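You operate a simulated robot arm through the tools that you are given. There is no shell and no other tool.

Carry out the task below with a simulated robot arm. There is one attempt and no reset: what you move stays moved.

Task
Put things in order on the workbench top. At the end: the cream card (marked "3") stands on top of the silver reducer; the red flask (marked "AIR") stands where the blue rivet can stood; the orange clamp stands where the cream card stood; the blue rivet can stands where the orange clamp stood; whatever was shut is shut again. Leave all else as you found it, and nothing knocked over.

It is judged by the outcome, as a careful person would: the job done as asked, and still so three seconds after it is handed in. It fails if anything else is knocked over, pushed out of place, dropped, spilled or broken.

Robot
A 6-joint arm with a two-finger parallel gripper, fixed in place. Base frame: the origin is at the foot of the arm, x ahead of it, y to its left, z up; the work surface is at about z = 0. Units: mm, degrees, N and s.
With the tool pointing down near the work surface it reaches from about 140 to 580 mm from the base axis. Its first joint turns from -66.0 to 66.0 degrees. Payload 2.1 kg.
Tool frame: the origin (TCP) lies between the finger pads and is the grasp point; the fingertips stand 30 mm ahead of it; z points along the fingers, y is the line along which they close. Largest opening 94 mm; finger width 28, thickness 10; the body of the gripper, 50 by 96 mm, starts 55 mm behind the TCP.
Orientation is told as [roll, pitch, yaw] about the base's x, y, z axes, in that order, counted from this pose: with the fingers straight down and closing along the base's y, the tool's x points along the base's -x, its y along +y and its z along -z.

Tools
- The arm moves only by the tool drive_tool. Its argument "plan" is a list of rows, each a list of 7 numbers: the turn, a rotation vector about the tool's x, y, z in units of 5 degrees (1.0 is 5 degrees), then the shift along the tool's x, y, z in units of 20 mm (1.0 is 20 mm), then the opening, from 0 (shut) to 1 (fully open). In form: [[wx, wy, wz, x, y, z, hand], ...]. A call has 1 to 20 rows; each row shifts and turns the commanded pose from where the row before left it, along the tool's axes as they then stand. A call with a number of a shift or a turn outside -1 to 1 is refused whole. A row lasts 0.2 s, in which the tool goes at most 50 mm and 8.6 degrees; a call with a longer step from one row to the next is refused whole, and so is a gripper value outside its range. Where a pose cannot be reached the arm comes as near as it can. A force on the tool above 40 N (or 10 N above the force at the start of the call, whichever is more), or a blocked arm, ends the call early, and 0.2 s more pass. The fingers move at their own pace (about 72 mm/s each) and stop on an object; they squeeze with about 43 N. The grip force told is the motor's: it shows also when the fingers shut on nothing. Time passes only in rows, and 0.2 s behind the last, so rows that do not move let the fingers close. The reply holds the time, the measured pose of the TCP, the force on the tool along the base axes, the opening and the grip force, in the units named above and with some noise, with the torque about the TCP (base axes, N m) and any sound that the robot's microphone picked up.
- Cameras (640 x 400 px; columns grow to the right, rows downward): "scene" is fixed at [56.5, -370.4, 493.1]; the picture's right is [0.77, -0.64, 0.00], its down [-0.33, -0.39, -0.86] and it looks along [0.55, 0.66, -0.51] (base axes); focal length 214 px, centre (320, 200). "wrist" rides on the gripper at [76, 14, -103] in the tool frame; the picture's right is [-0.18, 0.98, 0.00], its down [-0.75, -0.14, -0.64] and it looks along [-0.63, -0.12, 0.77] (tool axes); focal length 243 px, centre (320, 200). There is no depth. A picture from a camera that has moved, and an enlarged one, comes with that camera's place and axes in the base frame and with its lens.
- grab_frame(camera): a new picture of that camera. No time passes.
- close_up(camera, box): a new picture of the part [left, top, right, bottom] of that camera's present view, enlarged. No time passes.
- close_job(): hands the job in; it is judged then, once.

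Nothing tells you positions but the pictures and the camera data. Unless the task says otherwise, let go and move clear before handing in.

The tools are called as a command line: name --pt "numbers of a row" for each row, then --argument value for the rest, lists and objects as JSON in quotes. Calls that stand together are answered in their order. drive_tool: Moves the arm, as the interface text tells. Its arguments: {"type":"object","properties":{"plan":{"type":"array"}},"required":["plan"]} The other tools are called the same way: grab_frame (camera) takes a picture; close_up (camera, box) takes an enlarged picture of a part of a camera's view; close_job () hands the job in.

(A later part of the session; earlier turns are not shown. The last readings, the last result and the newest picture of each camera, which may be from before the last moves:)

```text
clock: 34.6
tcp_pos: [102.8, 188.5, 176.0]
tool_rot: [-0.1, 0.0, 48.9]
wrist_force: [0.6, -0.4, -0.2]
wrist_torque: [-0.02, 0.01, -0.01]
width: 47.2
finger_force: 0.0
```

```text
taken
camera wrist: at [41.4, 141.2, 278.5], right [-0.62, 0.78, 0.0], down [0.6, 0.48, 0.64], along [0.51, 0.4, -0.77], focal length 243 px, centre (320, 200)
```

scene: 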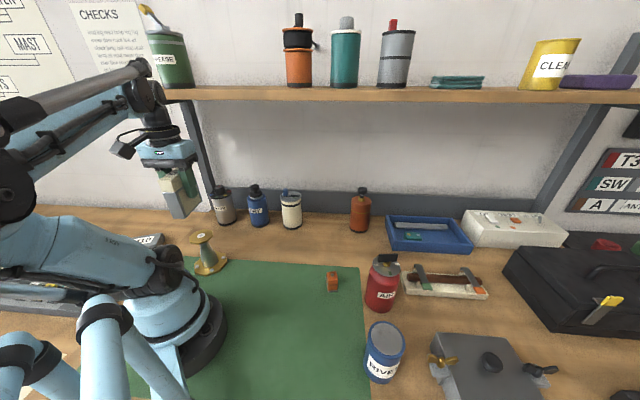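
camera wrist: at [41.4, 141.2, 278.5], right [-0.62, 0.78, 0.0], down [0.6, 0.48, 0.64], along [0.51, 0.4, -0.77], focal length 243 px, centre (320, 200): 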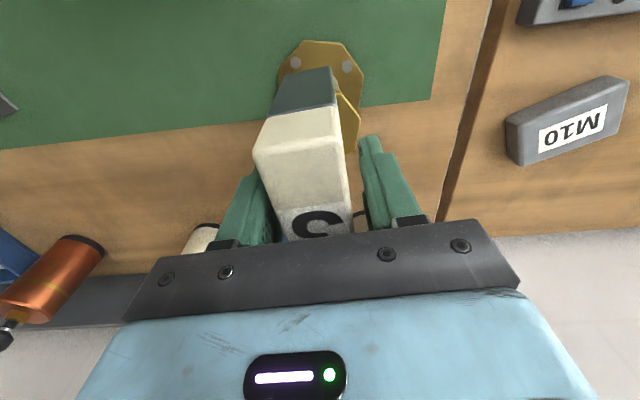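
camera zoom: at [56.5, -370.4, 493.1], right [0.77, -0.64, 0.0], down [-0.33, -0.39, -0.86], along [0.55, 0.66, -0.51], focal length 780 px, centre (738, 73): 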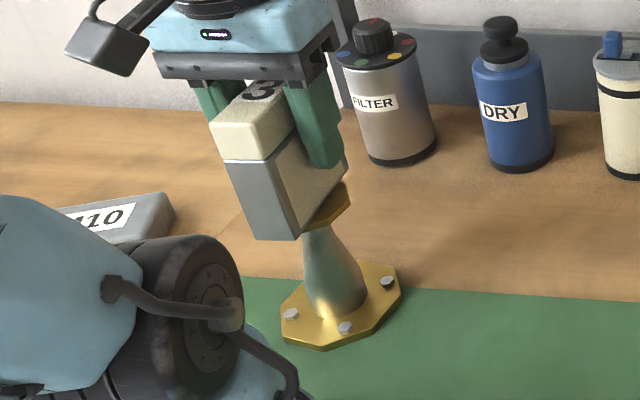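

The card is released and stands on the reducer. I'll open fully and rise straight up.

drive_tool --pt "0 0 0 0 0 0 0.7" --pt "0 0 0 0 0 0 0.9" --pt "0 0 0 0 0 0 0.9" --pt "0 0 0 0 0 -0.5 0.9" --pt "0 0 0 0 0 -1 0.9" --pt "0 0 0 0 0 -1 0.9" --pt "0 0 0 0 0 -1 0.9" --pt "0 0 0 0 0 -1 0.9" --pt "0 0 0 0 0 -1 0.9" --pt "0 0 0 0 0 -0.5 0.9"

grab_frame --camera "wrist"

close_up --camera "scene" --box '[150, 180, 260, 290]'

```text
clock: 36.8
tcp_pos: [101.7, 188.6, 294.1]
tool_rot: [0.0, 0.0, 49.0]
wrist_force: [0.5, 0.4, 0.0]
wrist_torque: [0.02, -0.01, 0.02]
width: 84.5
finger_force: 0.0
```

```text
taken
camera wrist: at [40.1, 141.5, 397.1], right [-0.62, 0.78, 0.0], down [0.6, 0.48, 0.64], along [0.51, 0.4, -0.77], focal length 243 px, centre (320, 200)
```

wrist: 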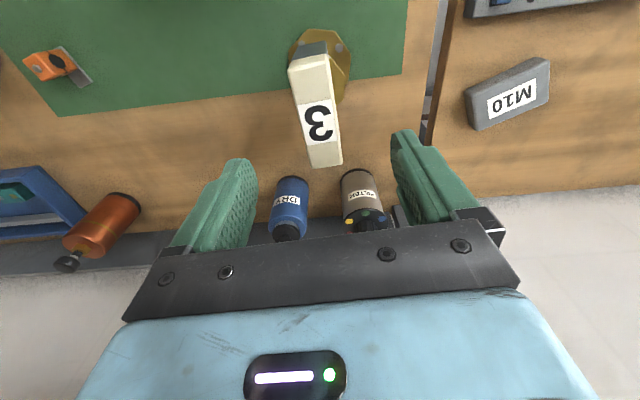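

```text
3.64 times, centred on (205, 235) of scene
camera zoom: at [56.5, -370.4, 493.1], right [0.77, -0.64, 0.0], down [-0.33, -0.39, -0.86], along [0.55, 0.66, -0.51], focal length 780 px, centre (738, 73)
```

zoom: 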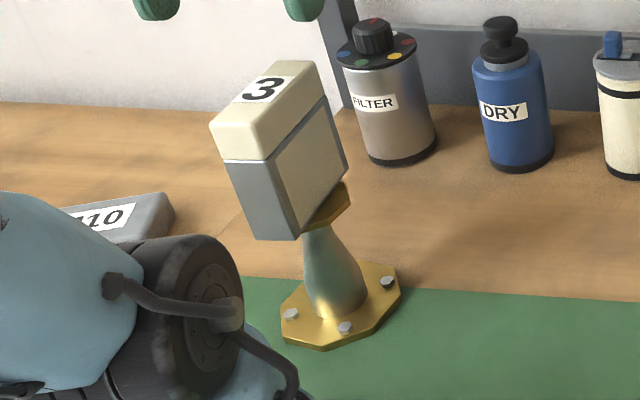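

The card stands squarely on the reducer. Next is the orange clamp, so I'll travel over it and turn to yaw 57° to line up with its sides.

drive_tool --pt "0 0 0 0.201 -0.992 0 1" --pt "0 0 0 0.201 -0.992 0 1" --pt "0 0 0 0.201 -0.992 0 1" --pt "0 0 0 0.201 -0.992 0 1" --pt "0 0 0 0.201 -0.992 0 1" --pt "0 0 0 0.201 -0.992 0 1" --pt "0 0 0 0.201 -0.992 0 1" --pt "0 0 0 0.201 -0.992 0 1" --pt "0 0 0 0.201 -0.992 0 1" --pt "0 0 0 0.201 -0.992 0 1" --pt "0 0 0 0.201 -0.992 0 1" --pt "0 0 0 0.201 -0.992 0 1" --pt "0 0 0 0.201 -0.992 0 1" --pt "0 0 0 0.201 -0.992 0 1" --pt "0 0 0 0.201 -0.992 0 1" --pt "0 0 0 0.201 -0.992 0 1" --pt "0 0 0 0.201 -0.992 0 1" --pt "0 0 0 0.201 -0.992 0 1" --pt "0 0 -0.8 0 0 0 1" --pt "0 0 -0.8 0 0 0 1"

drive_tool --pt "0 0 0 0 0 1 1" --pt "0 0 0 0 0 1 1" --pt "0 0 0 0 0 1 1" --pt "0 0 0 0 0 1 1" --pt "0 0 0 0 0 1 1" --pt "0 0 0 0 0 0 1"

grab_frame --camera "wrist"

grab_frame --camera "scene"

```text
clock: 41.0
tcp_pos: [327.2, -100.8, 294.6]
tool_rot: [-0.1, 0.1, 57.0]
wrist_force: [-0.6, 1.0, -0.4]
wrist_torque: [0.02, -0.03, -0.02]
width: 94.1
finger_force: 0.1
```

```text
clock: 42.4
tcp_pos: [324.5, -100.9, 196.0]
tool_rot: [-0.1, 0.0, 56.9]
wrist_force: [-0.2, 0.1, 0.1]
wrist_torque: [0.01, -0.02, 0.06]
width: 93.9
finger_force: 0.1
```

```text
taken
camera wrist: at [270.7, -156.4, 298.8], right [-0.72, 0.69, 0.0], down [0.53, 0.56, 0.64], along [0.44, 0.46, -0.77], focal length 243 px, centre (320, 200)
```

wrist: 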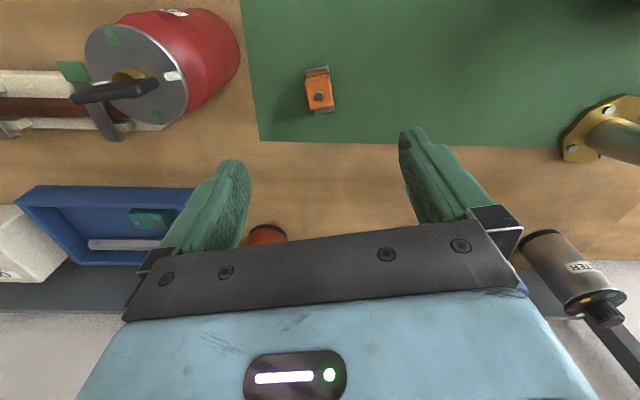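

```text
taken
```

scene: 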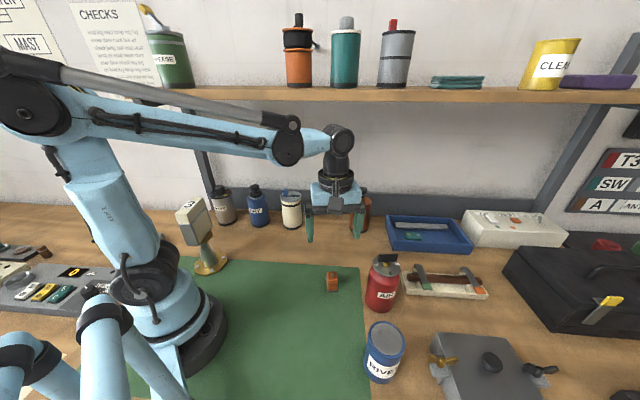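

Good view of the clamp and also of the flask. I'll zoom on both.

close_up --camera "wrist" --box '[285, 50, 355, 130]'

close_up --camera "wrist" --box '[60, 0, 260, 150]'

```text
5.00 times, centred on (320, 90) of wrist
camera zoom: at [270.7, -156.4, 298.8], right [-0.72, 0.69, 0.0], down [0.53, 0.56, 0.64], along [0.44, 0.46, -0.77], focal length 1213 px, centre (320, 750)
```

zoom: 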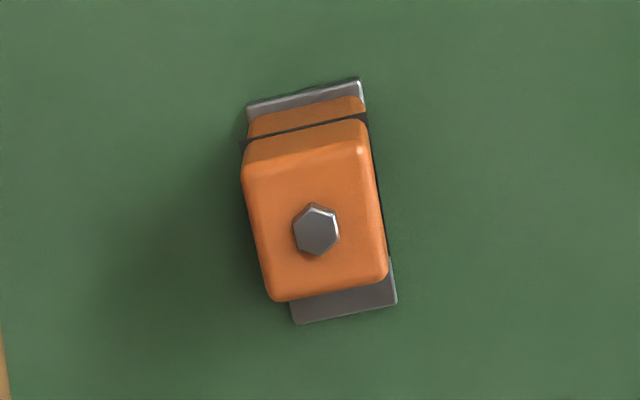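

```text
2.67 times, centred on (160, 75) of wrist
camera zoom: at [270.7, -156.4, 298.8], right [-0.72, 0.69, 0.0], down [0.53, 0.56, 0.64], along [0.44, 0.46, -0.77], focal length 647 px, centre (747, 533)
```

zoom: 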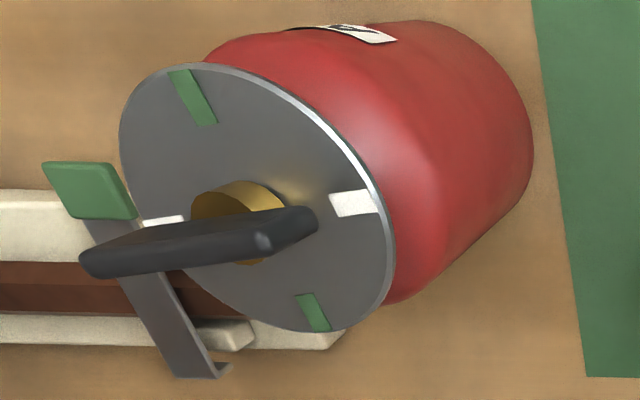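

The clamp is centred under the gripper and aligned with it within 1°. I'll open moderately, descend with the fingertips just above the mat, and close.

drive_tool --pt "0 0 0 0 0 1 0.8" --pt "0 0 0 0 0 1 0.8" --pt "0 0 0 0 0 1 0.8" --pt "0 0 0 0 0 1 0.8" --pt "0 0 0 0 0 1 0.8" --pt "0 0 0 0 0 1 0.8" --pt "0 0 0 0 0 0 0.8"

grab_frame --camera "wrist"

close_up --camera "scene" --box '[280, 220, 400, 310]'

```text
clock: 44.0
tcp_pos: [325.4, -101.4, 74.7]
tool_rot: [-0.2, 0.0, 56.9]
wrist_force: [-0.3, 0.0, -0.3]
wrist_torque: [-0.01, -0.02, -0.02]
width: 75.1
finger_force: 0.0
```

```text
taken
camera wrist: at [271.3, -156.4, 178.8], right [-0.72, 0.69, 0.0], down [0.53, 0.56, 0.64], along [0.44, 0.46, -0.77], focal length 243 px, centre (320, 200)
```

wrist: 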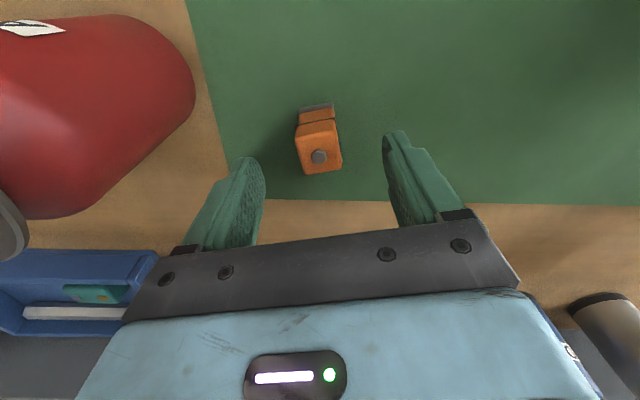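

```text
4.44 times, centred on (340, 265) of scene
camera zoom: at [56.5, -370.4, 493.1], right [0.77, -0.64, 0.0], down [-0.33, -0.39, -0.86], along [0.55, 0.66, -0.51], focal length 953 px, centre (231, -89)
```

zoom: 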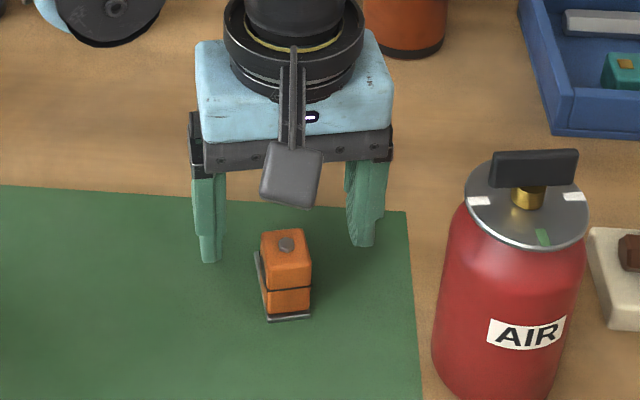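

drive_tool --pt "0 0 0 0 0 1 0.7" --pt "0 0 0 0 0 0.7 0.7" --pt "0 0 0 0 0 0.25 0.7" --pt "0 0 0 0 0 0 0.7"

drive_tool --pt "0 0 0 0 0 0 0.5" --pt "0 0 0 0 0 0 0.35" --pt "0 0 0 0 0 0 0.15" --pt "0 0 0 0 0 0 0.15" --pt "0 0 0 0 0 0 0.15"

grab_frame --camera "wrist"

```text
clock: 45.0
tcp_pos: [324.9, -99.6, 37.1]
tool_rot: [0.0, 0.0, 56.8]
wrist_force: [0.2, -0.7, 0.3]
wrist_torque: [0.0, -0.01, 0.02]
width: 65.6
finger_force: 0.0
```

```text
clock: 46.2
tcp_pos: [323.7, -99.9, 36.2]
tool_rot: [-0.1, 0.1, 57.0]
wrist_force: [-0.3, -0.7, 0.0]
wrist_torque: [0.02, -0.01, -0.04]
width: 29.3
finger_force: 43.0
```

```text
taken
camera wrist: at [270.8, -155.5, 139.7], right [-0.72, 0.69, 0.0], down [0.53, 0.56, 0.64], along [0.44, 0.46, -0.77], focal length 243 px, centre (320, 200)
```

wrist: 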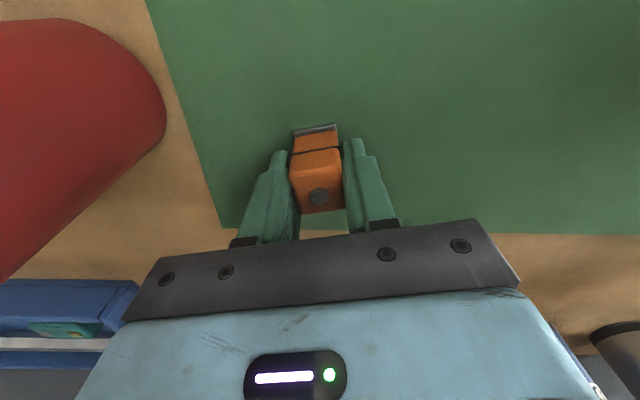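

The clamp is gripped at 29 mm. I'll lift it and carry it to the card's former spot.

drive_tool --pt "0 0 0 0 0 -0.4 0.15" --pt "0 0 0 0 0 -0.8 0.15" --pt "0 0 0 0 0 -1 0.15" --pt "0 0 0 0 0 -1 0.15" --pt "0 0 0 0 0 -0.8 0.15" --pt "0 0 0 0 0 0 0.15"

drive_tool --pt "0 0 0 0.749 0.622 0 0.15" --pt "0 0 0 0.749 0.622 0 0.15" --pt "0 0 0 0.749 0.622 0 0.15" --pt "0 0 0 0.749 0.622 0 0.15" --pt "0 0 0 0.749 0.622 0 0.15" --pt "0 0 0 0.749 0.622 0 0.15" --pt "0 0 0 0.749 0.622 0 0.15" --pt "0 0 0 0.749 0.622 0 0.15" --pt "0 0 0 0.749 0.622 0 0.15" --pt "0 0 0 0 0 0 0.15"

grab_frame --camera "wrist"

grab_frame --camera "scene"

```text
clock: 47.6
tcp_pos: [326.4, -102.1, 116.6]
tool_rot: [-0.1, -0.1, 56.9]
wrist_force: [-0.8, 0.3, -0.6]
wrist_torque: [-0.02, 0.01, -0.01]
width: 29.0
finger_force: 42.3
```

```text
clock: 49.8
tcp_pos: [156.8, -152.1, 117.3]
tool_rot: [-0.1, -0.1, 56.9]
wrist_force: [-0.1, 0.6, -0.4]
wrist_torque: [-0.01, -0.02, 0.04]
width: 29.1
finger_force: 43.1
```

```text
taken
camera wrist: at [102.9, -208.2, 220.1], right [-0.72, 0.69, 0.0], down [0.53, 0.56, 0.64], along [0.44, 0.46, -0.77], focal length 243 px, centre (320, 200)
```

wrist: 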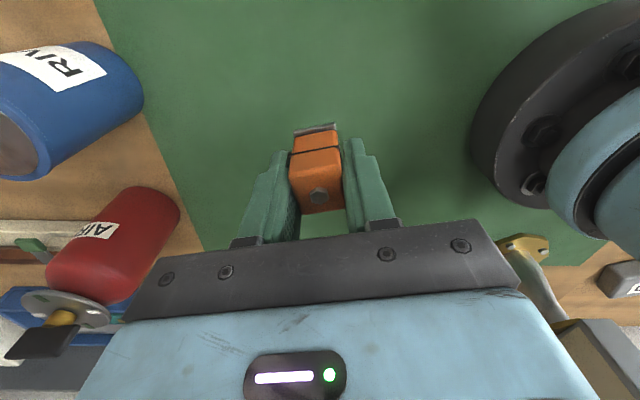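

```text
taken
```

scene: 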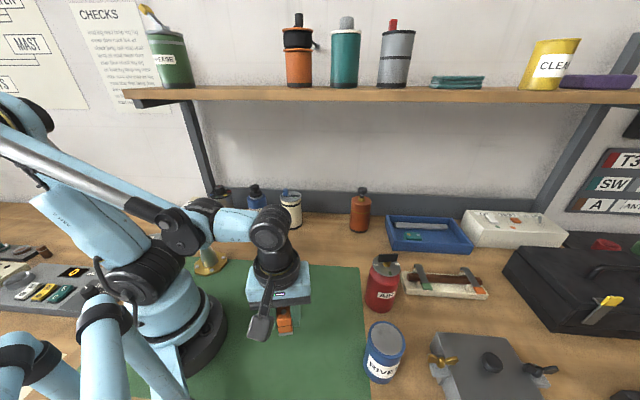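

At the card's spot. I'll lower until just above the mat, then in small steps to contact.

drive_tool --pt "0 0 0 0 0 1 0.15" --pt "0 0 0 0 0 1 0.15" --pt "0 0 0 0 0 1 0.15" --pt "0 0 0 0 0 0.75 0.15" --pt "0 0 0 0 0 0 0.15"

drive_tool --pt "0 0 0 0 0 0.1 0.15" --pt "0 0 0 0 0 0.05 0.15" --pt "0 0 0 0 0 0 0.15"

drive_tool --pt "0 0 0 0 0 0.05 0.15" --pt "0 0 0 0 0 0 0.15"

```text
clock: 51.0
tcp_pos: [157.5, -153.3, 40.8]
tool_rot: [-0.1, 0.0, 57.0]
wrist_force: [-0.5, -0.6, 0.0]
wrist_torque: [-0.01, 0.0, 0.0]
width: 29.3
finger_force: 43.2
```

```text
clock: 51.8
tcp_pos: [156.6, -152.4, 38.8]
tool_rot: [-0.1, 0.0, 56.9]
wrist_force: [-0.1, -0.5, -0.9]
wrist_torque: [-0.02, -0.02, -0.03]
width: 29.2
finger_force: 43.8
```

```text
clock: 52.4
tcp_pos: [157.2, -153.3, 37.5]
tool_rot: [-0.1, 0.0, 56.8]
wrist_force: [-0.4, 0.4, -1.7]
wrist_torque: [-0.01, 0.02, 0.0]
width: 29.4
finger_force: 43.3
```

drive_tool --pt "0 0 0 0 0 0.04 0.15" --pt "0 0 0 0 0 0 0.15"

close_up --camera "scene" --box '[240, 280, 340, 370]'

```text
clock: 53.0
tcp_pos: [157.5, -154.0, 38.0]
tool_rot: [-0.1, 0.0, 56.9]
wrist_force: [-0.7, 2.1, 20.7]
wrist_torque: [0.13, 0.11, -0.04]
width: 29.3
finger_force: 43.0
```

```text
4.44 times, centred on (290, 325) of scene
camera zoom: at [56.5, -370.3, 493.1], right [0.77, -0.64, 0.0], down [-0.33, -0.39, -0.86], along [0.55, 0.66, -0.51], focal length 953 px, centre (453, -356)
```

zoom: 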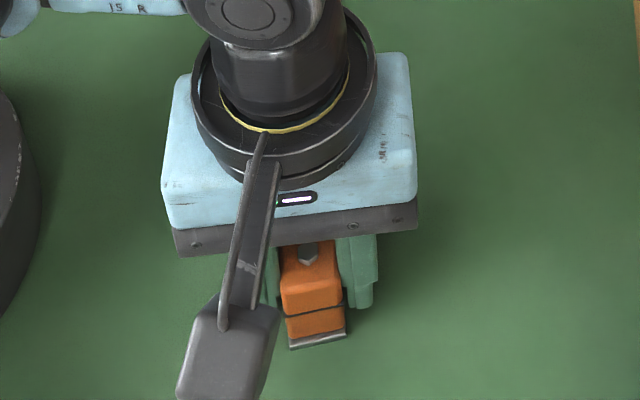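

Contact with the mat, about 21 N. I'll ease off slightly and open gently.

drive_tool --pt "0 0 0 0 0 -0.02 0.15" --pt "0 0 0 0 0 0 0.15" --pt "0 0 0 0 0 0 0.34" --pt "0 0 0 0 0 0 0.38" --pt "0 0 0 0 0 0 0.5" --pt "0 0 0 0 0 0 0.7" --pt "0 0 0 0 0 0 0.7"

drive_tool --pt "0 0 0 0 0 -0.4 0.7" --pt "0 0 0 0 0 -1 0.7" --pt "0 0 0 0 0 -1 0.7" --pt "0 0 0 0 0 -1 0.7" --pt "0 0 0 0 0 -1 0.7" --pt "0 0 0 0 0 -1 0.7" --pt "0 0 0 0 0 -1 0.7" --pt "0 0 0 0 0 -1 0.7" --pt "0 0 0 0 0 -1 0.7"

grab_frame --camera "wrist"

grab_frame --camera "scene"

```text
clock: 54.6
tcp_pos: [158.0, -151.2, 36.7]
tool_rot: [-0.1, 0.0, 56.9]
wrist_force: [-0.5, -0.3, -0.1]
wrist_torque: [-0.01, 0.0, 0.03]
width: 65.8
finger_force: 0.0
```

```text
clock: 56.6
tcp_pos: [156.9, -151.6, 206.3]
tool_rot: [-0.1, 0.0, 57.0]
wrist_force: [-0.4, 0.0, -0.1]
wrist_torque: [0.02, 0.0, 0.01]
width: 65.6
finger_force: 0.1
```

```text
taken
camera wrist: at [103.1, -207.5, 309.2], right [-0.72, 0.69, 0.0], down [0.53, 0.56, 0.64], along [0.44, 0.46, -0.77], focal length 243 px, centre (320, 200)
```

wrist: 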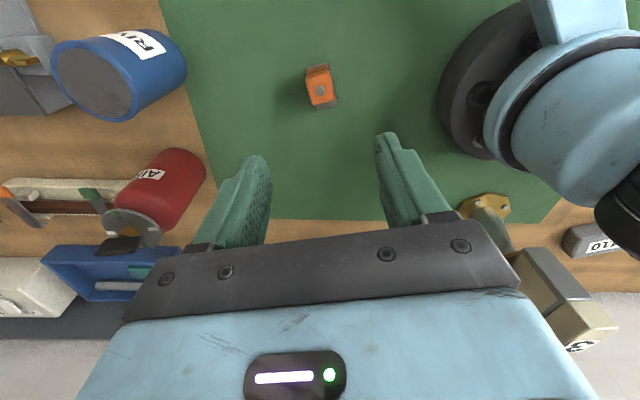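

```text
taken
```

scene: 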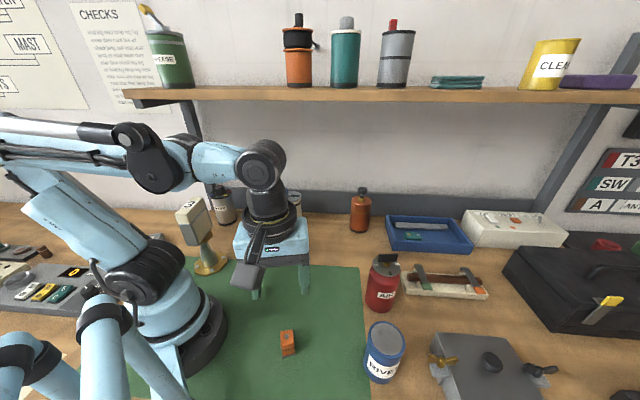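

The clamp stands at the card's former place. Next is the rivet can, so I'll turn the wrist to about -47° while rising, then move over it.

drive_tool --pt "0 0 1 0 0 -0.2 1" --pt "0 0 1 0 0 -0.2 1" --pt "0 0 1 0 0 -0.2 1" --pt "0 0 1 0 0 -0.2 1" --pt "0 0 1 0 0 -0.2 1" --pt "0 0 1 0 0 -0.2 1" --pt "0 0 1 0 0 -0.2 1" --pt "0 0 1 0 0 -0.2 1" --pt "0 0 1 0 0 -0.2 1" --pt "0 0 1 0 0 -0.2 1" --pt "0 0 1 0 0 -0.2 1" --pt "0 0 1 0 0 -0.2 1" --pt "0 0 1 0 0 -0.2 1" --pt "0 0 1 0 0 -0.2 1" --pt "0 0 1 0 0 -0.2 1" --pt "0 0 1 0 0 -0.2 1" --pt "0 0 1 0 0 -0.2 1" --pt "0 0 1 0 0 -0.2 1" --pt "0 0 1 0 0 -0.2 1" --pt "0 0 0.8 0 0 -0.2 1"

grab_frame --camera "wrist"

```text
clock: 60.8
tcp_pos: [157.2, -153.2, 285.2]
tool_rot: [-0.1, -0.1, -42.2]
wrist_force: [-0.2, -0.1, -0.2]
wrist_torque: [0.0, -0.02, 0.0]
width: 93.9
finger_force: 0.0
```

```text
taken
camera wrist: at [109.4, -89.6, 387.9], right [0.8, 0.6, 0.0], down [0.46, -0.61, 0.64], along [0.39, -0.51, -0.77], focal length 243 px, centre (320, 200)
```

wrist: 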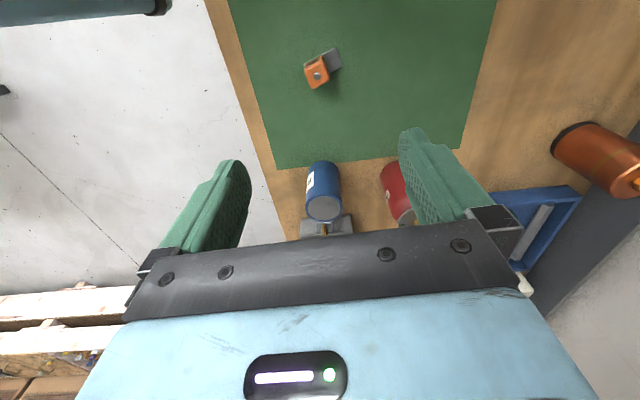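

I'll move over the can and lower to about 200 mm for a close look.

drive_tool --pt "0 0 0 -0.903 -0.126 0 1" --pt "0 0 0 -0.903 -0.126 0 1" --pt "0 0 0 -0.903 -0.126 0 1" --pt "0 0 0 -0.903 -0.126 0 1" --pt "0 0 0 -0.903 -0.126 0 1" --pt "0 0 0 -0.903 -0.126 0 1" --pt "0 0 0 -0.903 -0.126 0 1" --pt "0 0 0 -0.903 -0.126 0 1" --pt "0 0 0 -0.903 -0.126 0 1" --pt "0 0 0 -0.903 -0.126 0 1" --pt "0 0 1 0 0 0 1" --pt "0 0 0 0 0 1 1" --pt "0 0 0 0 0 1 1" --pt "0 0 0 0 0 1 1" --pt "0 0 0 0 0 1 1" --pt "0 0 0 0 0 0 1"

grab_frame --camera "wrist"

grab_frame --camera "scene"

```text
clock: 64.2
tcp_pos: [272.2, -293.8, 205.7]
tool_rot: [0.0, -0.1, -47.0]
wrist_force: [-0.3, 0.9, -0.8]
wrist_torque: [-0.02, -0.04, 0.0]
width: 93.8
finger_force: 0.0
```

```text
taken
camera wrist: at [231.6, -227.9, 308.5], right [0.85, 0.53, 0.0], down [0.41, -0.65, 0.64], along [0.34, -0.54, -0.77], focal length 243 px, centre (320, 200)
```

wrist: 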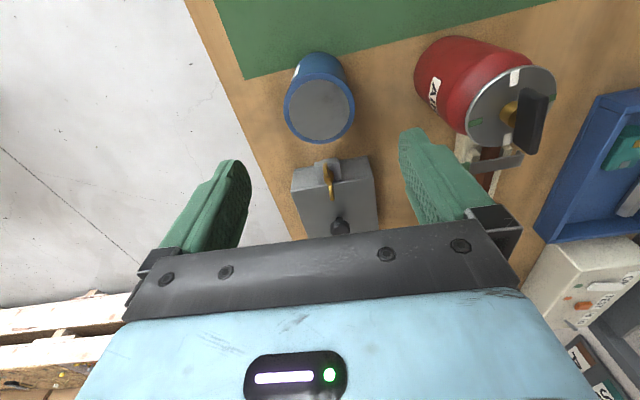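

```text
taken
```

scene: 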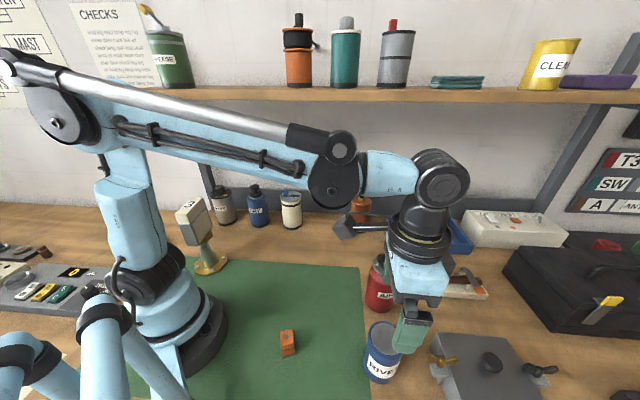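

close_up --camera "wrist" --box '[260, 30, 400, 240]'

close_up --camera "wrist" --box '[390, 10, 590, 200]'

```text
1.90 times, centred on (330, 135) of wrist
camera zoom: at [231.6, -227.9, 308.5], right [0.85, 0.53, 0.0], down [0.41, -0.65, 0.64], along [0.34, -0.54, -0.77], focal length 462 px, centre (301, 324)
```

zoom: 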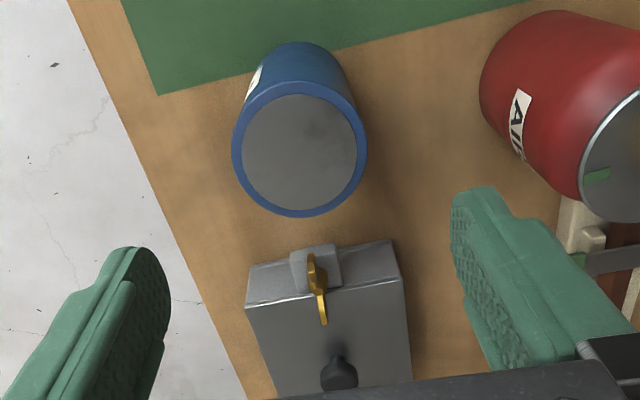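

```text
2.11 times, centred on (490, 105) of wrist
camera zoom: at [231.6, -227.9, 308.5], right [0.85, 0.53, 0.0], down [0.41, -0.65, 0.64], along [0.34, -0.54, -0.77], focal length 511 px, centre (-38, 400)
```

zoom: 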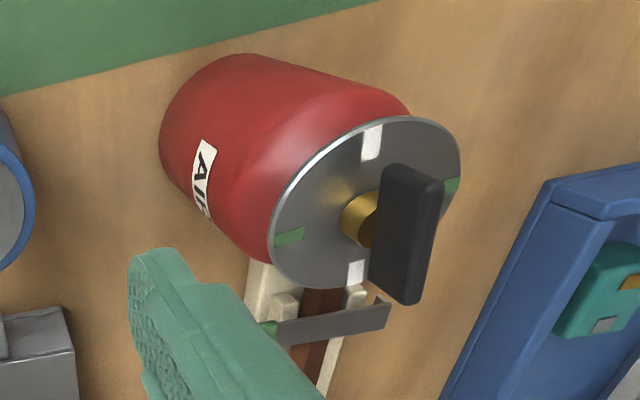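

The can is almost exactly under the gripper, with 16 mm clearance to each finger. I'll descend to mid-height.

drive_tool --pt "0 0 0 0.08 0 1 1" --pt "0 0 0 0 0 1 1" --pt "0 0 0 0 0 1 1" --pt "0 0 0 0 0 0.5 1" --pt "0 0 0 0 0 0 1"

grab_frame --camera "wrist"

close_up --camera "scene" --box '[330, 260, 470, 400]'

```text
clock: 65.4
tcp_pos: [273.8, -290.6, 134.4]
tool_rot: [0.1, -0.1, -47.1]
wrist_force: [0.1, 0.8, 0.9]
wrist_torque: [-0.01, -0.02, 0.02]
width: 94.1
finger_force: 0.2
```

```text
taken
camera wrist: at [231.7, -225.0, 237.0], right [0.85, 0.53, 0.0], down [0.41, -0.65, 0.64], along [0.34, -0.54, -0.77], focal length 243 px, centre (320, 200)
```

wrist: 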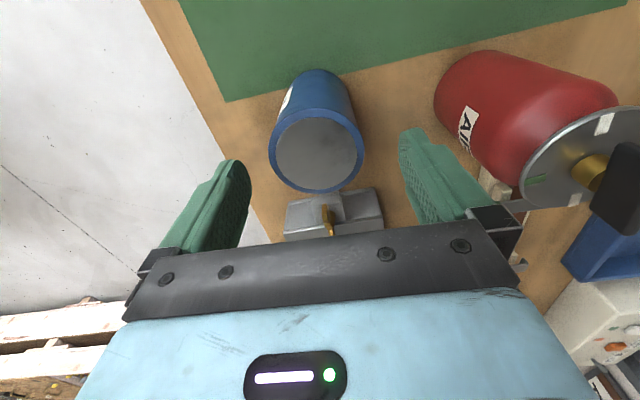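

```text
2.86 times, centred on (400, 330) of scene
camera zoom: at [56.5, -370.4, 493.1], right [0.77, -0.64, 0.0], down [-0.33, -0.39, -0.86], along [0.55, 0.66, -0.51], focal length 613 px, centre (91, -171)
```

zoom: 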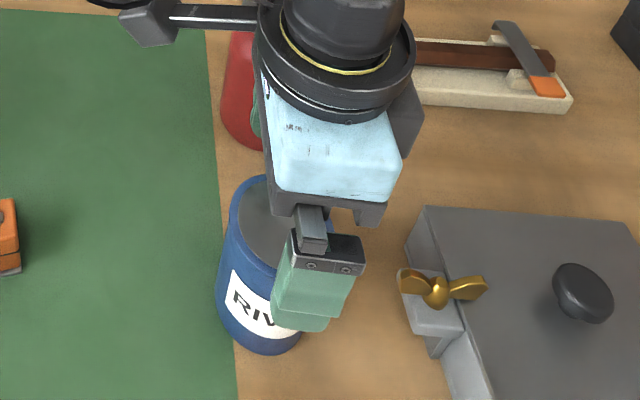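

drive_tool --pt "0 0 0 0 -0.08 1 1" --pt "0 0 0 0 0 1 1" --pt "0 0 0 0 0 1 1" --pt "0 0 0 0 0 1 1" --pt "0 0 0 0 0 0.1 1" --pt "0 0 0 0 0 0 1"

drive_tool --pt "0 0 0 0 0 0 0.8" --pt "0 0 0 0 0 0 0.65" --pt "0 0 0 0 0 0 0.5" --pt "0 0 0 0 0 0 0.5" --pt "0 0 0 0 0 0 0.5"

grab_frame --camera "wrist"

```text
clock: 66.8
tcp_pos: [272.1, -291.5, 54.8]
tool_rot: [0.0, 0.0, -47.2]
wrist_force: [-0.2, 0.3, -0.1]
wrist_torque: [0.01, -0.03, 0.0]
width: 93.8
finger_force: 0.1
```

```text
clock: 68.0
tcp_pos: [272.6, -292.3, 54.0]
tool_rot: [0.1, 0.0, -47.0]
wrist_force: [-1.0, -0.4, -0.1]
wrist_torque: [0.0, 0.0, 0.02]
width: 60.0
finger_force: 42.7
```

```text
taken
camera wrist: at [230.5, -225.4, 156.5], right [0.85, 0.53, 0.0], down [0.41, -0.65, 0.64], along [0.34, -0.54, -0.77], focal length 243 px, centre (320, 200)
```

wrist: 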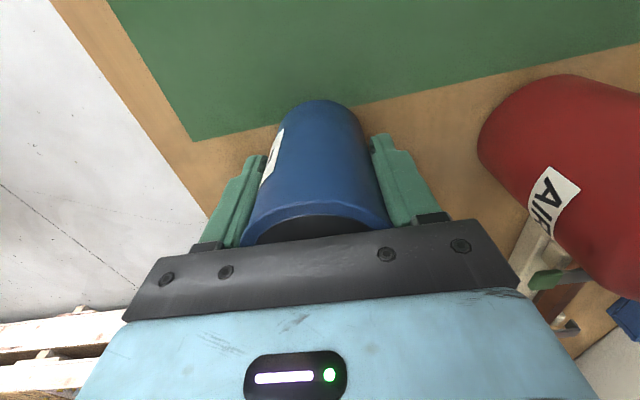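

The can is gripped at 60 mm; its spot is (272, -292). I'll lift gently and check the load.

drive_tool --pt "0 0 0 0 0 -0.2 0.5" --pt "0 0 0 0 0 -0.5 0.5" --pt "0 0 0 0 0 -0.5 0.5" --pt "0 0 0 0 0 0 0.5"

close_up --camera "scene" --box '[330, 260, 470, 400]'

```text
clock: 69.0
tcp_pos: [271.6, -291.4, 76.0]
tool_rot: [0.0, -0.2, -47.1]
wrist_force: [0.0, 0.2, -3.1]
wrist_torque: [0.01, 0.03, 0.0]
width: 60.0
finger_force: 43.3
```

```text
2.86 times, centred on (400, 330) of scene
camera zoom: at [56.5, -370.4, 493.1], right [0.77, -0.64, 0.0], down [-0.33, -0.39, -0.86], along [0.55, 0.66, -0.51], focal length 613 px, centre (91, -171)
```

zoom: 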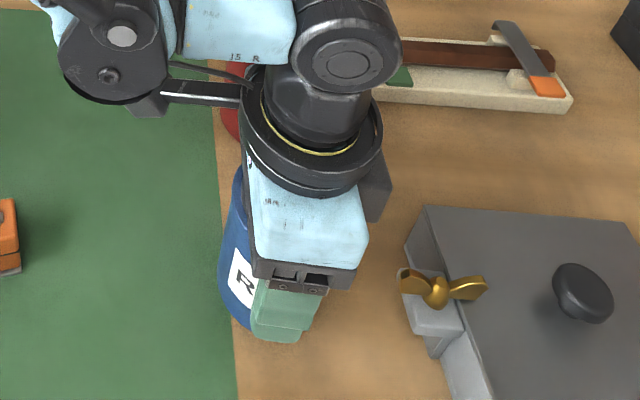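

The can is held and weighs about 0.3 kg. I'll raise it well above the flask and carry it to the clamp's former spot.

drive_tool --pt "0 0 0 0 0 -1 0.5" --pt "0 0 0 0 0 -1 0.5" --pt "0 0 0 0 0 -1 0.5" --pt "0 0 0 0 0 -1 0.5" --pt "0 0 0 0 0 -1 0.5" --pt "0 0 0 0 0 -1 0.5" --pt "0 0 0 0 0 -1 0.5" --pt "0 0 0 0 0 -1 0.5" --pt "0 0 0 0.525 0.853 0 0.5" --pt "0 0 0 0.525 0.853 0 0.5" --pt "0 0 0 0.525 0.853 0 0.5" --pt "0 0 0 0.525 0.853 0 0.5" --pt "0 0 0 0.525 0.853 0 0.5" --pt "0 0 0 0.525 0.853 0 0.5" --pt "0 0 0 0.525 0.853 0 0.5" --pt "0 0 0 0.525 0.853 0 0.5" --pt "0 0 0 0.525 0.853 0 0.5" --pt "0 0 0 0.525 0.853 0 0.5" --pt "0 0 0 0 0 0 0.5"

grab_frame --camera "scene"

grab_frame --camera "wrist"

```text
clock: 73.0
tcp_pos: [326.3, -99.9, 236.6]
tool_rot: [0.0, -0.1, -47.1]
wrist_force: [1.0, 0.4, -3.6]
wrist_torque: [0.0, 0.03, -0.02]
width: 59.8
finger_force: 43.3
```

```text
taken
```

scene: 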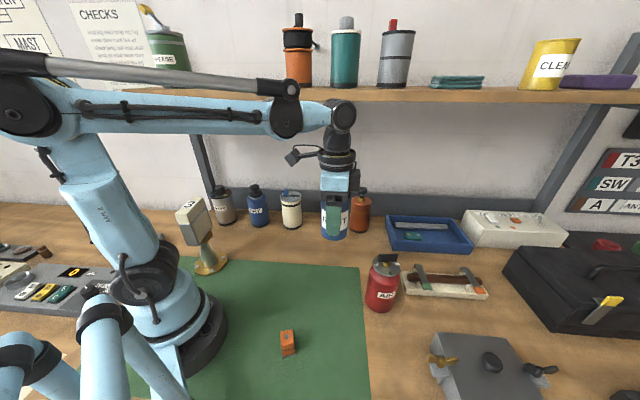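

```text
taken
camera wrist: at [284.0, -33.5, 339.7], right [0.85, 0.53, 0.0], down [0.41, -0.65, 0.64], along [0.34, -0.54, -0.77], focal length 243 px, centre (320, 200)
```

wrist: 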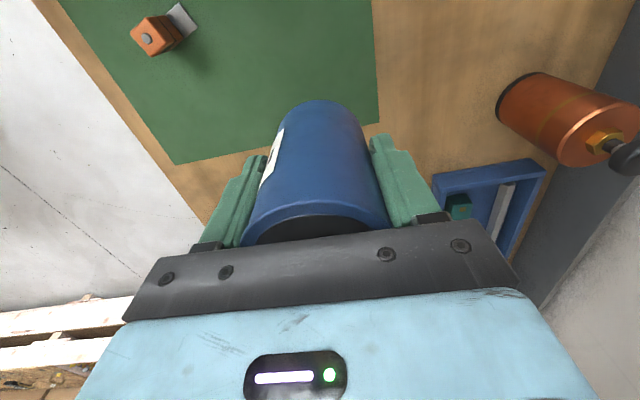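

Above the clamp's old spot with clear space around. I'll lower to just above the mat.

drive_tool --pt "0 0 0 0 0 1 0.5" --pt "0 0 0 0 0 1 0.5" --pt "0 0 0 0 0 1 0.5" --pt "0 0 0 0 0 1 0.5" --pt "0 0 0 0 0 1 0.5" --pt "0 0 0 0 0 1 0.5" --pt "0 0 0 0 0 1 0.5" --pt "0 0 0 0 0 1 0.5" --pt "0 0 0 0 0 0.8 0.5" --pt "0 0 0 0 0 0.2 0.5" --pt "0 0 0 0 0 0 0.5"

close_up --camera "scene" --box '[270, 200, 420, 320]'

grab_frame --camera "wrist"

```text
clock: 75.4
tcp_pos: [326.4, -100.4, 57.9]
tool_rot: [0.0, -0.1, -47.2]
wrist_force: [0.5, -0.5, -2.4]
wrist_torque: [0.03, -0.01, 0.03]
width: 59.9
finger_force: 43.2
```

```text
3.33 times, centred on (345, 260) of scene
camera zoom: at [56.5, -370.4, 493.1], right [0.77, -0.64, 0.0], down [-0.33, -0.39, -0.86], along [0.55, 0.66, -0.51], focal length 715 px, centre (237, 0)
```

zoom: 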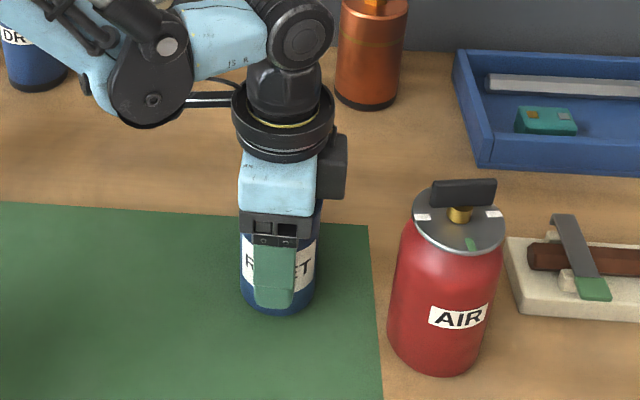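

```text
taken
camera wrist: at [284.0, -34.5, 160.0], right [0.85, 0.53, 0.0], down [0.41, -0.65, 0.64], along [0.34, -0.54, -0.77], focal length 243 px, centre (320, 200)
```

wrist: 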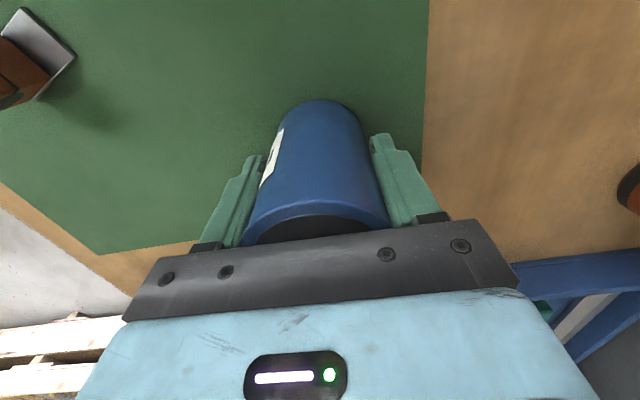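

drive_tool --pt "0 0 0 0 0 0.05 0.5" --pt "0 0 0 0 0 0.05 0.5" --pt "0 0 0 0 0 0 0.5"

drive_tool --pt "0 0 0 0 0 0.04 0.5" --pt "0 0 0 0 0 0 0.5"

```text
clock: 76.2
tcp_pos: [326.7, -100.1, 54.5]
tool_rot: [0.0, -0.2, -47.1]
wrist_force: [0.4, -0.3, -2.5]
wrist_torque: [0.02, -0.01, 0.02]
width: 60.0
finger_force: 42.9
```

```text
clock: 76.8
tcp_pos: [327.5, -99.8, 54.0]
tool_rot: [0.0, 0.0, -47.2]
wrist_force: [-0.6, 0.2, -2.5]
wrist_torque: [0.01, 0.01, 0.01]
width: 60.0
finger_force: 43.3
```

drive_tool --pt "0 0 0 0 0 0.04 0.5" --pt "0 0 0 0 0 0 0.5"

```text
clock: 77.4
tcp_pos: [326.4, -99.2, 54.1]
tool_rot: [-0.1, 0.0, -47.1]
wrist_force: [-2.1, 1.7, 12.8]
wrist_torque: [0.09, 0.07, 0.0]
width: 59.9
finger_force: 43.0
```

Light contact, about 13 N. I'll release slowly and rise.

drive_tool --pt "0 0 0 0 0 -0.01 0.5" --pt "0 0 0 0 0 0 0.5" --pt "0 0 0 0 0 0 0.66" --pt "0 0 0 0 0 0 0.7" --pt "0 0 0 0 0 0 0.8" --pt "0 0 0 0 0 0 0.95" --pt "0 0 0 0 0 0 1" --pt "0 0 0 0 0 0 1"

drive_tool --pt "0 0 0 0 0 -0.4 1" --pt "0 0 0 0 0 -1 1" --pt "0 0 0 0 0 -1 1" --pt "0 0 0 0 0 -1 1" --pt "0 0 0 0 0 -1 1" --pt "0 0 0 0 0 -1 1" --pt "0 0 0 0 0 -1 1" --pt "0 0 0 0 0 -1 1" --pt "0 0 0 0 0 -1 1" --pt "0 0 0 0 0 -1 1" --pt "0 0 0 0 0 -0.6 1"

grab_frame --camera "wrist"

grab_frame --camera "scene"

```text
clock: 79.2
tcp_pos: [326.9, -99.5, 52.9]
tool_rot: [0.0, -0.2, -47.1]
wrist_force: [-0.3, 0.6, -0.8]
wrist_torque: [-0.01, 0.0, 0.07]
width: 94.0
finger_force: 0.1
```

```text
clock: 81.6
tcp_pos: [326.9, -99.6, 254.5]
tool_rot: [0.0, -0.1, -47.0]
wrist_force: [0.1, -0.5, 1.1]
wrist_torque: [0.0, 0.02, -0.03]
width: 93.7
finger_force: 0.1
```

```text
taken
camera wrist: at [284.9, -33.1, 356.3], right [0.85, 0.53, 0.0], down [0.41, -0.65, 0.64], along [0.34, -0.54, -0.77], focal length 243 px, centre (320, 200)
```

wrist: 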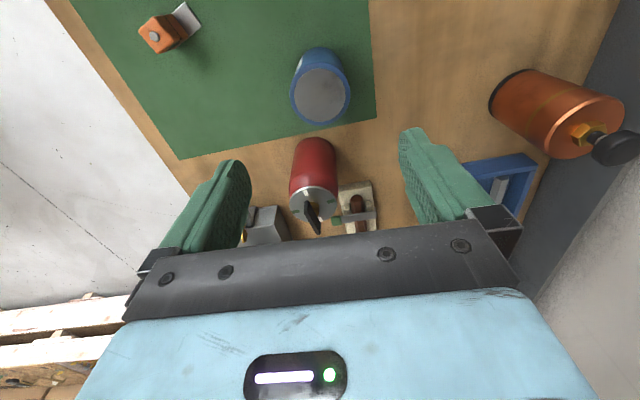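

```text
taken
```

scene: 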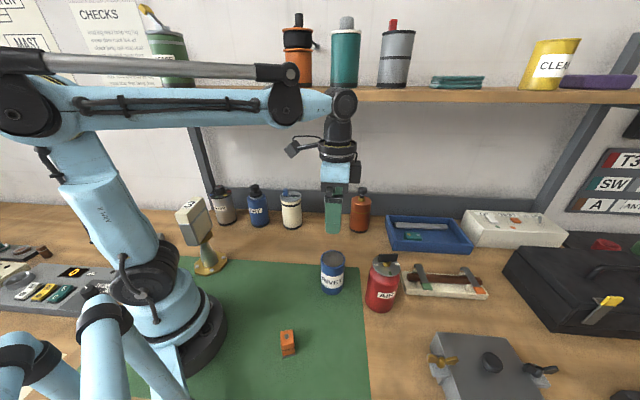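

The can stands at the clamp's old spot. Last is the flask, at about (381, -208). I'll move above it at yaw -29° and look.

drive_tool --pt "0 0 -0.9 0 0 0 1" --pt "0 0 -0.9 0 0 0 1" --pt "0 0 -0.9 0 0 0 1" --pt "0 0 -0.9 0 0 0 1" --pt "0 0 0 -0.832 -0.572 0 1" --pt "0 0 0 -0.832 -0.572 0 1" --pt "0 0 0 -0.832 -0.572 0 1" --pt "0 0 0 -0.832 -0.572 0 1" --pt "0 0 0 -0.832 -0.572 0 1" --pt "0 0 0 -0.832 -0.572 0 1" --pt "0 0 0 0 0 0 1"

grab_frame --camera "wrist"

grab_frame --camera "scene"

```text
clock: 84.0
tcp_pos: [380.3, -207.6, 254.7]
tool_rot: [-0.1, 0.0, -29.2]
wrist_force: [-0.2, -1.1, 0.7]
wrist_torque: [0.02, 0.0, 0.0]
width: 94.2
finger_force: 0.0
```

```text
taken
camera wrist: at [320.8, -157.1, 358.2], right [0.64, 0.77, 0.0], down [0.59, -0.49, 0.64], along [0.49, -0.41, -0.77], focal length 243 px, centre (320, 200)
```

wrist: 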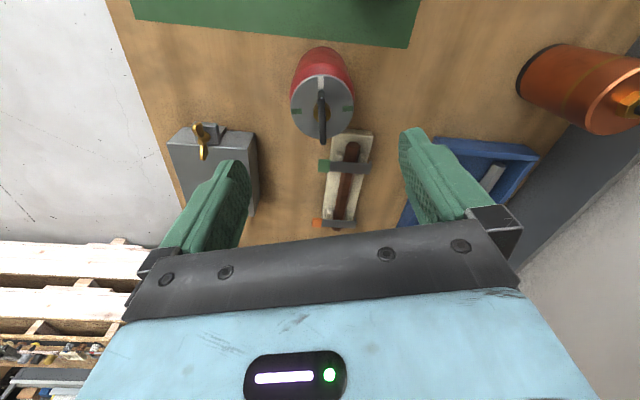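

```text
taken
```

scene: 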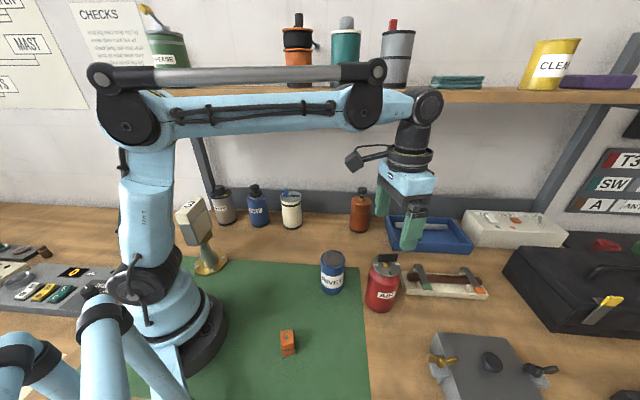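

close_up --camera "wrist" --box '[260, 30, 400, 240]'

close_up --camera "wrist" --box '[275, 35, 375, 155]'

close_up --camera "scene" --box '[350, 240, 430, 320]'

```text
1.90 times, centred on (330, 135) of wrist
camera zoom: at [320.8, -157.1, 358.2], right [0.64, 0.77, 0.0], down [0.59, -0.49, 0.64], along [0.49, -0.41, -0.77], focal length 462 px, centre (301, 324)
```

zoom: 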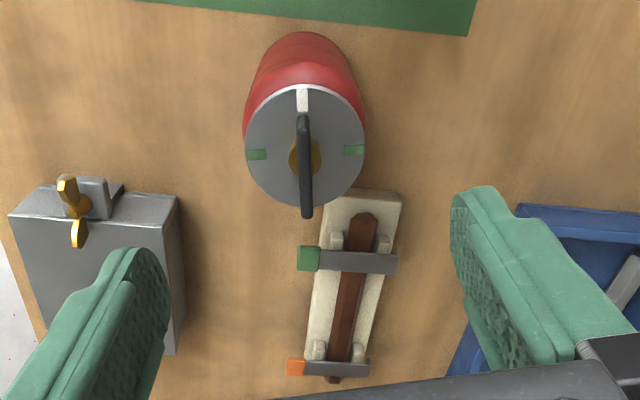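

```text
3.33 times, centred on (325, 95) of wrist
camera zoom: at [320.8, -157.1, 358.2], right [0.64, 0.77, 0.0], down [0.59, -0.49, 0.64], along [0.49, -0.41, -0.77], focal length 809 px, centre (303, 550)
```

zoom: 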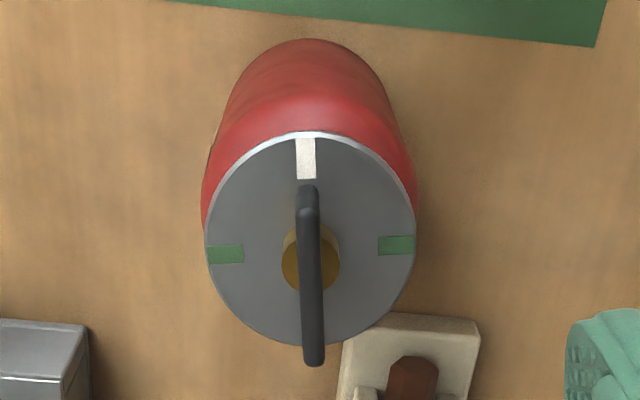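

```text
5.00 times, centred on (390, 280) of scene
camera zoom: at [56.5, -370.4, 493.1], right [0.77, -0.64, 0.0], down [-0.33, -0.39, -0.86], along [0.55, 0.66, -0.51], focal length 1072 px, centre (-30, -200)
```

zoom: 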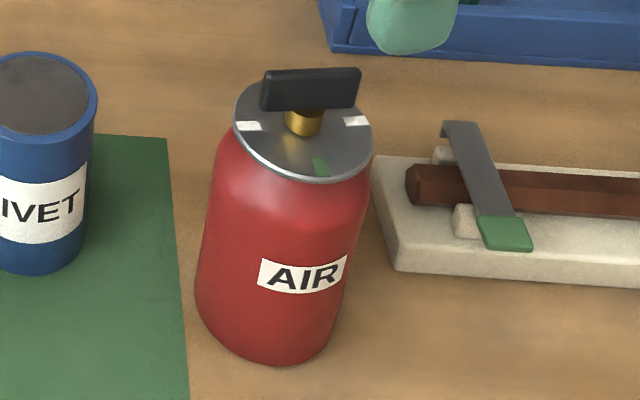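

The flask's lever handle tops out near 163 mm, so the palm must stay above that. I'll grip the upper body with the TCP at about 115 mm, going down partway first to check the centring.

drive_tool --pt "0 0 0 -0.03 0.09 1 1" --pt "0 0 0 0 0 1 1" --pt "0 0 0 0 0 1 1" --pt "0 0 0 0 0 1 1" --pt "0 0 0 0 0 0.4 1" --pt "0 0 0 0 0 0 1"

grab_frame --camera "wrist"

close_up --camera "scene" --box '[330, 200, 470, 330]'

```text
clock: 85.4
tcp_pos: [381.0, -206.2, 168.2]
tool_rot: [-0.1, -0.1, -29.1]
wrist_force: [-0.7, -0.1, -0.7]
wrist_torque: [-0.04, -0.02, 0.03]
width: 94.2
finger_force: 0.1
```

```text
taken
camera wrist: at [320.9, -156.3, 270.3], right [0.64, 0.77, 0.0], down [0.59, -0.49, 0.64], along [0.49, -0.41, -0.77], focal length 243 px, centre (320, 200)
```

wrist: 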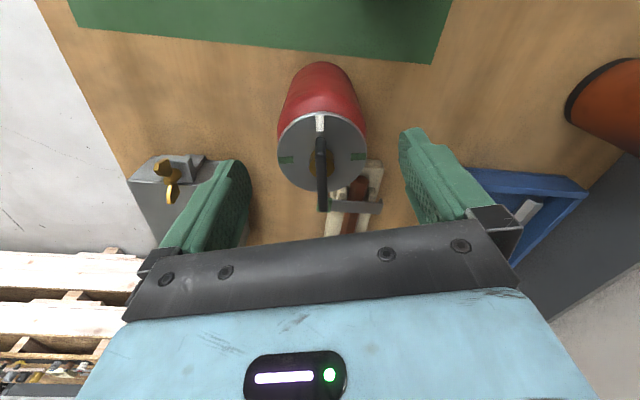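

```text
3.08 times, centred on (400, 265) of scene
camera zoom: at [56.5, -370.4, 493.1], right [0.77, -0.64, 0.0], down [-0.33, -0.39, -0.86], along [0.55, 0.66, -0.51], focal length 660 px, centre (74, 0)
```

zoom: 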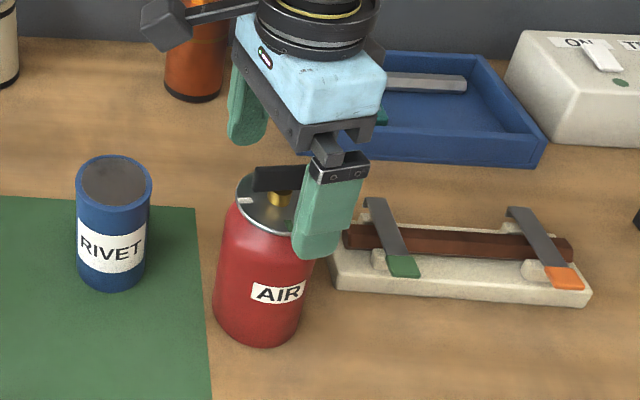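

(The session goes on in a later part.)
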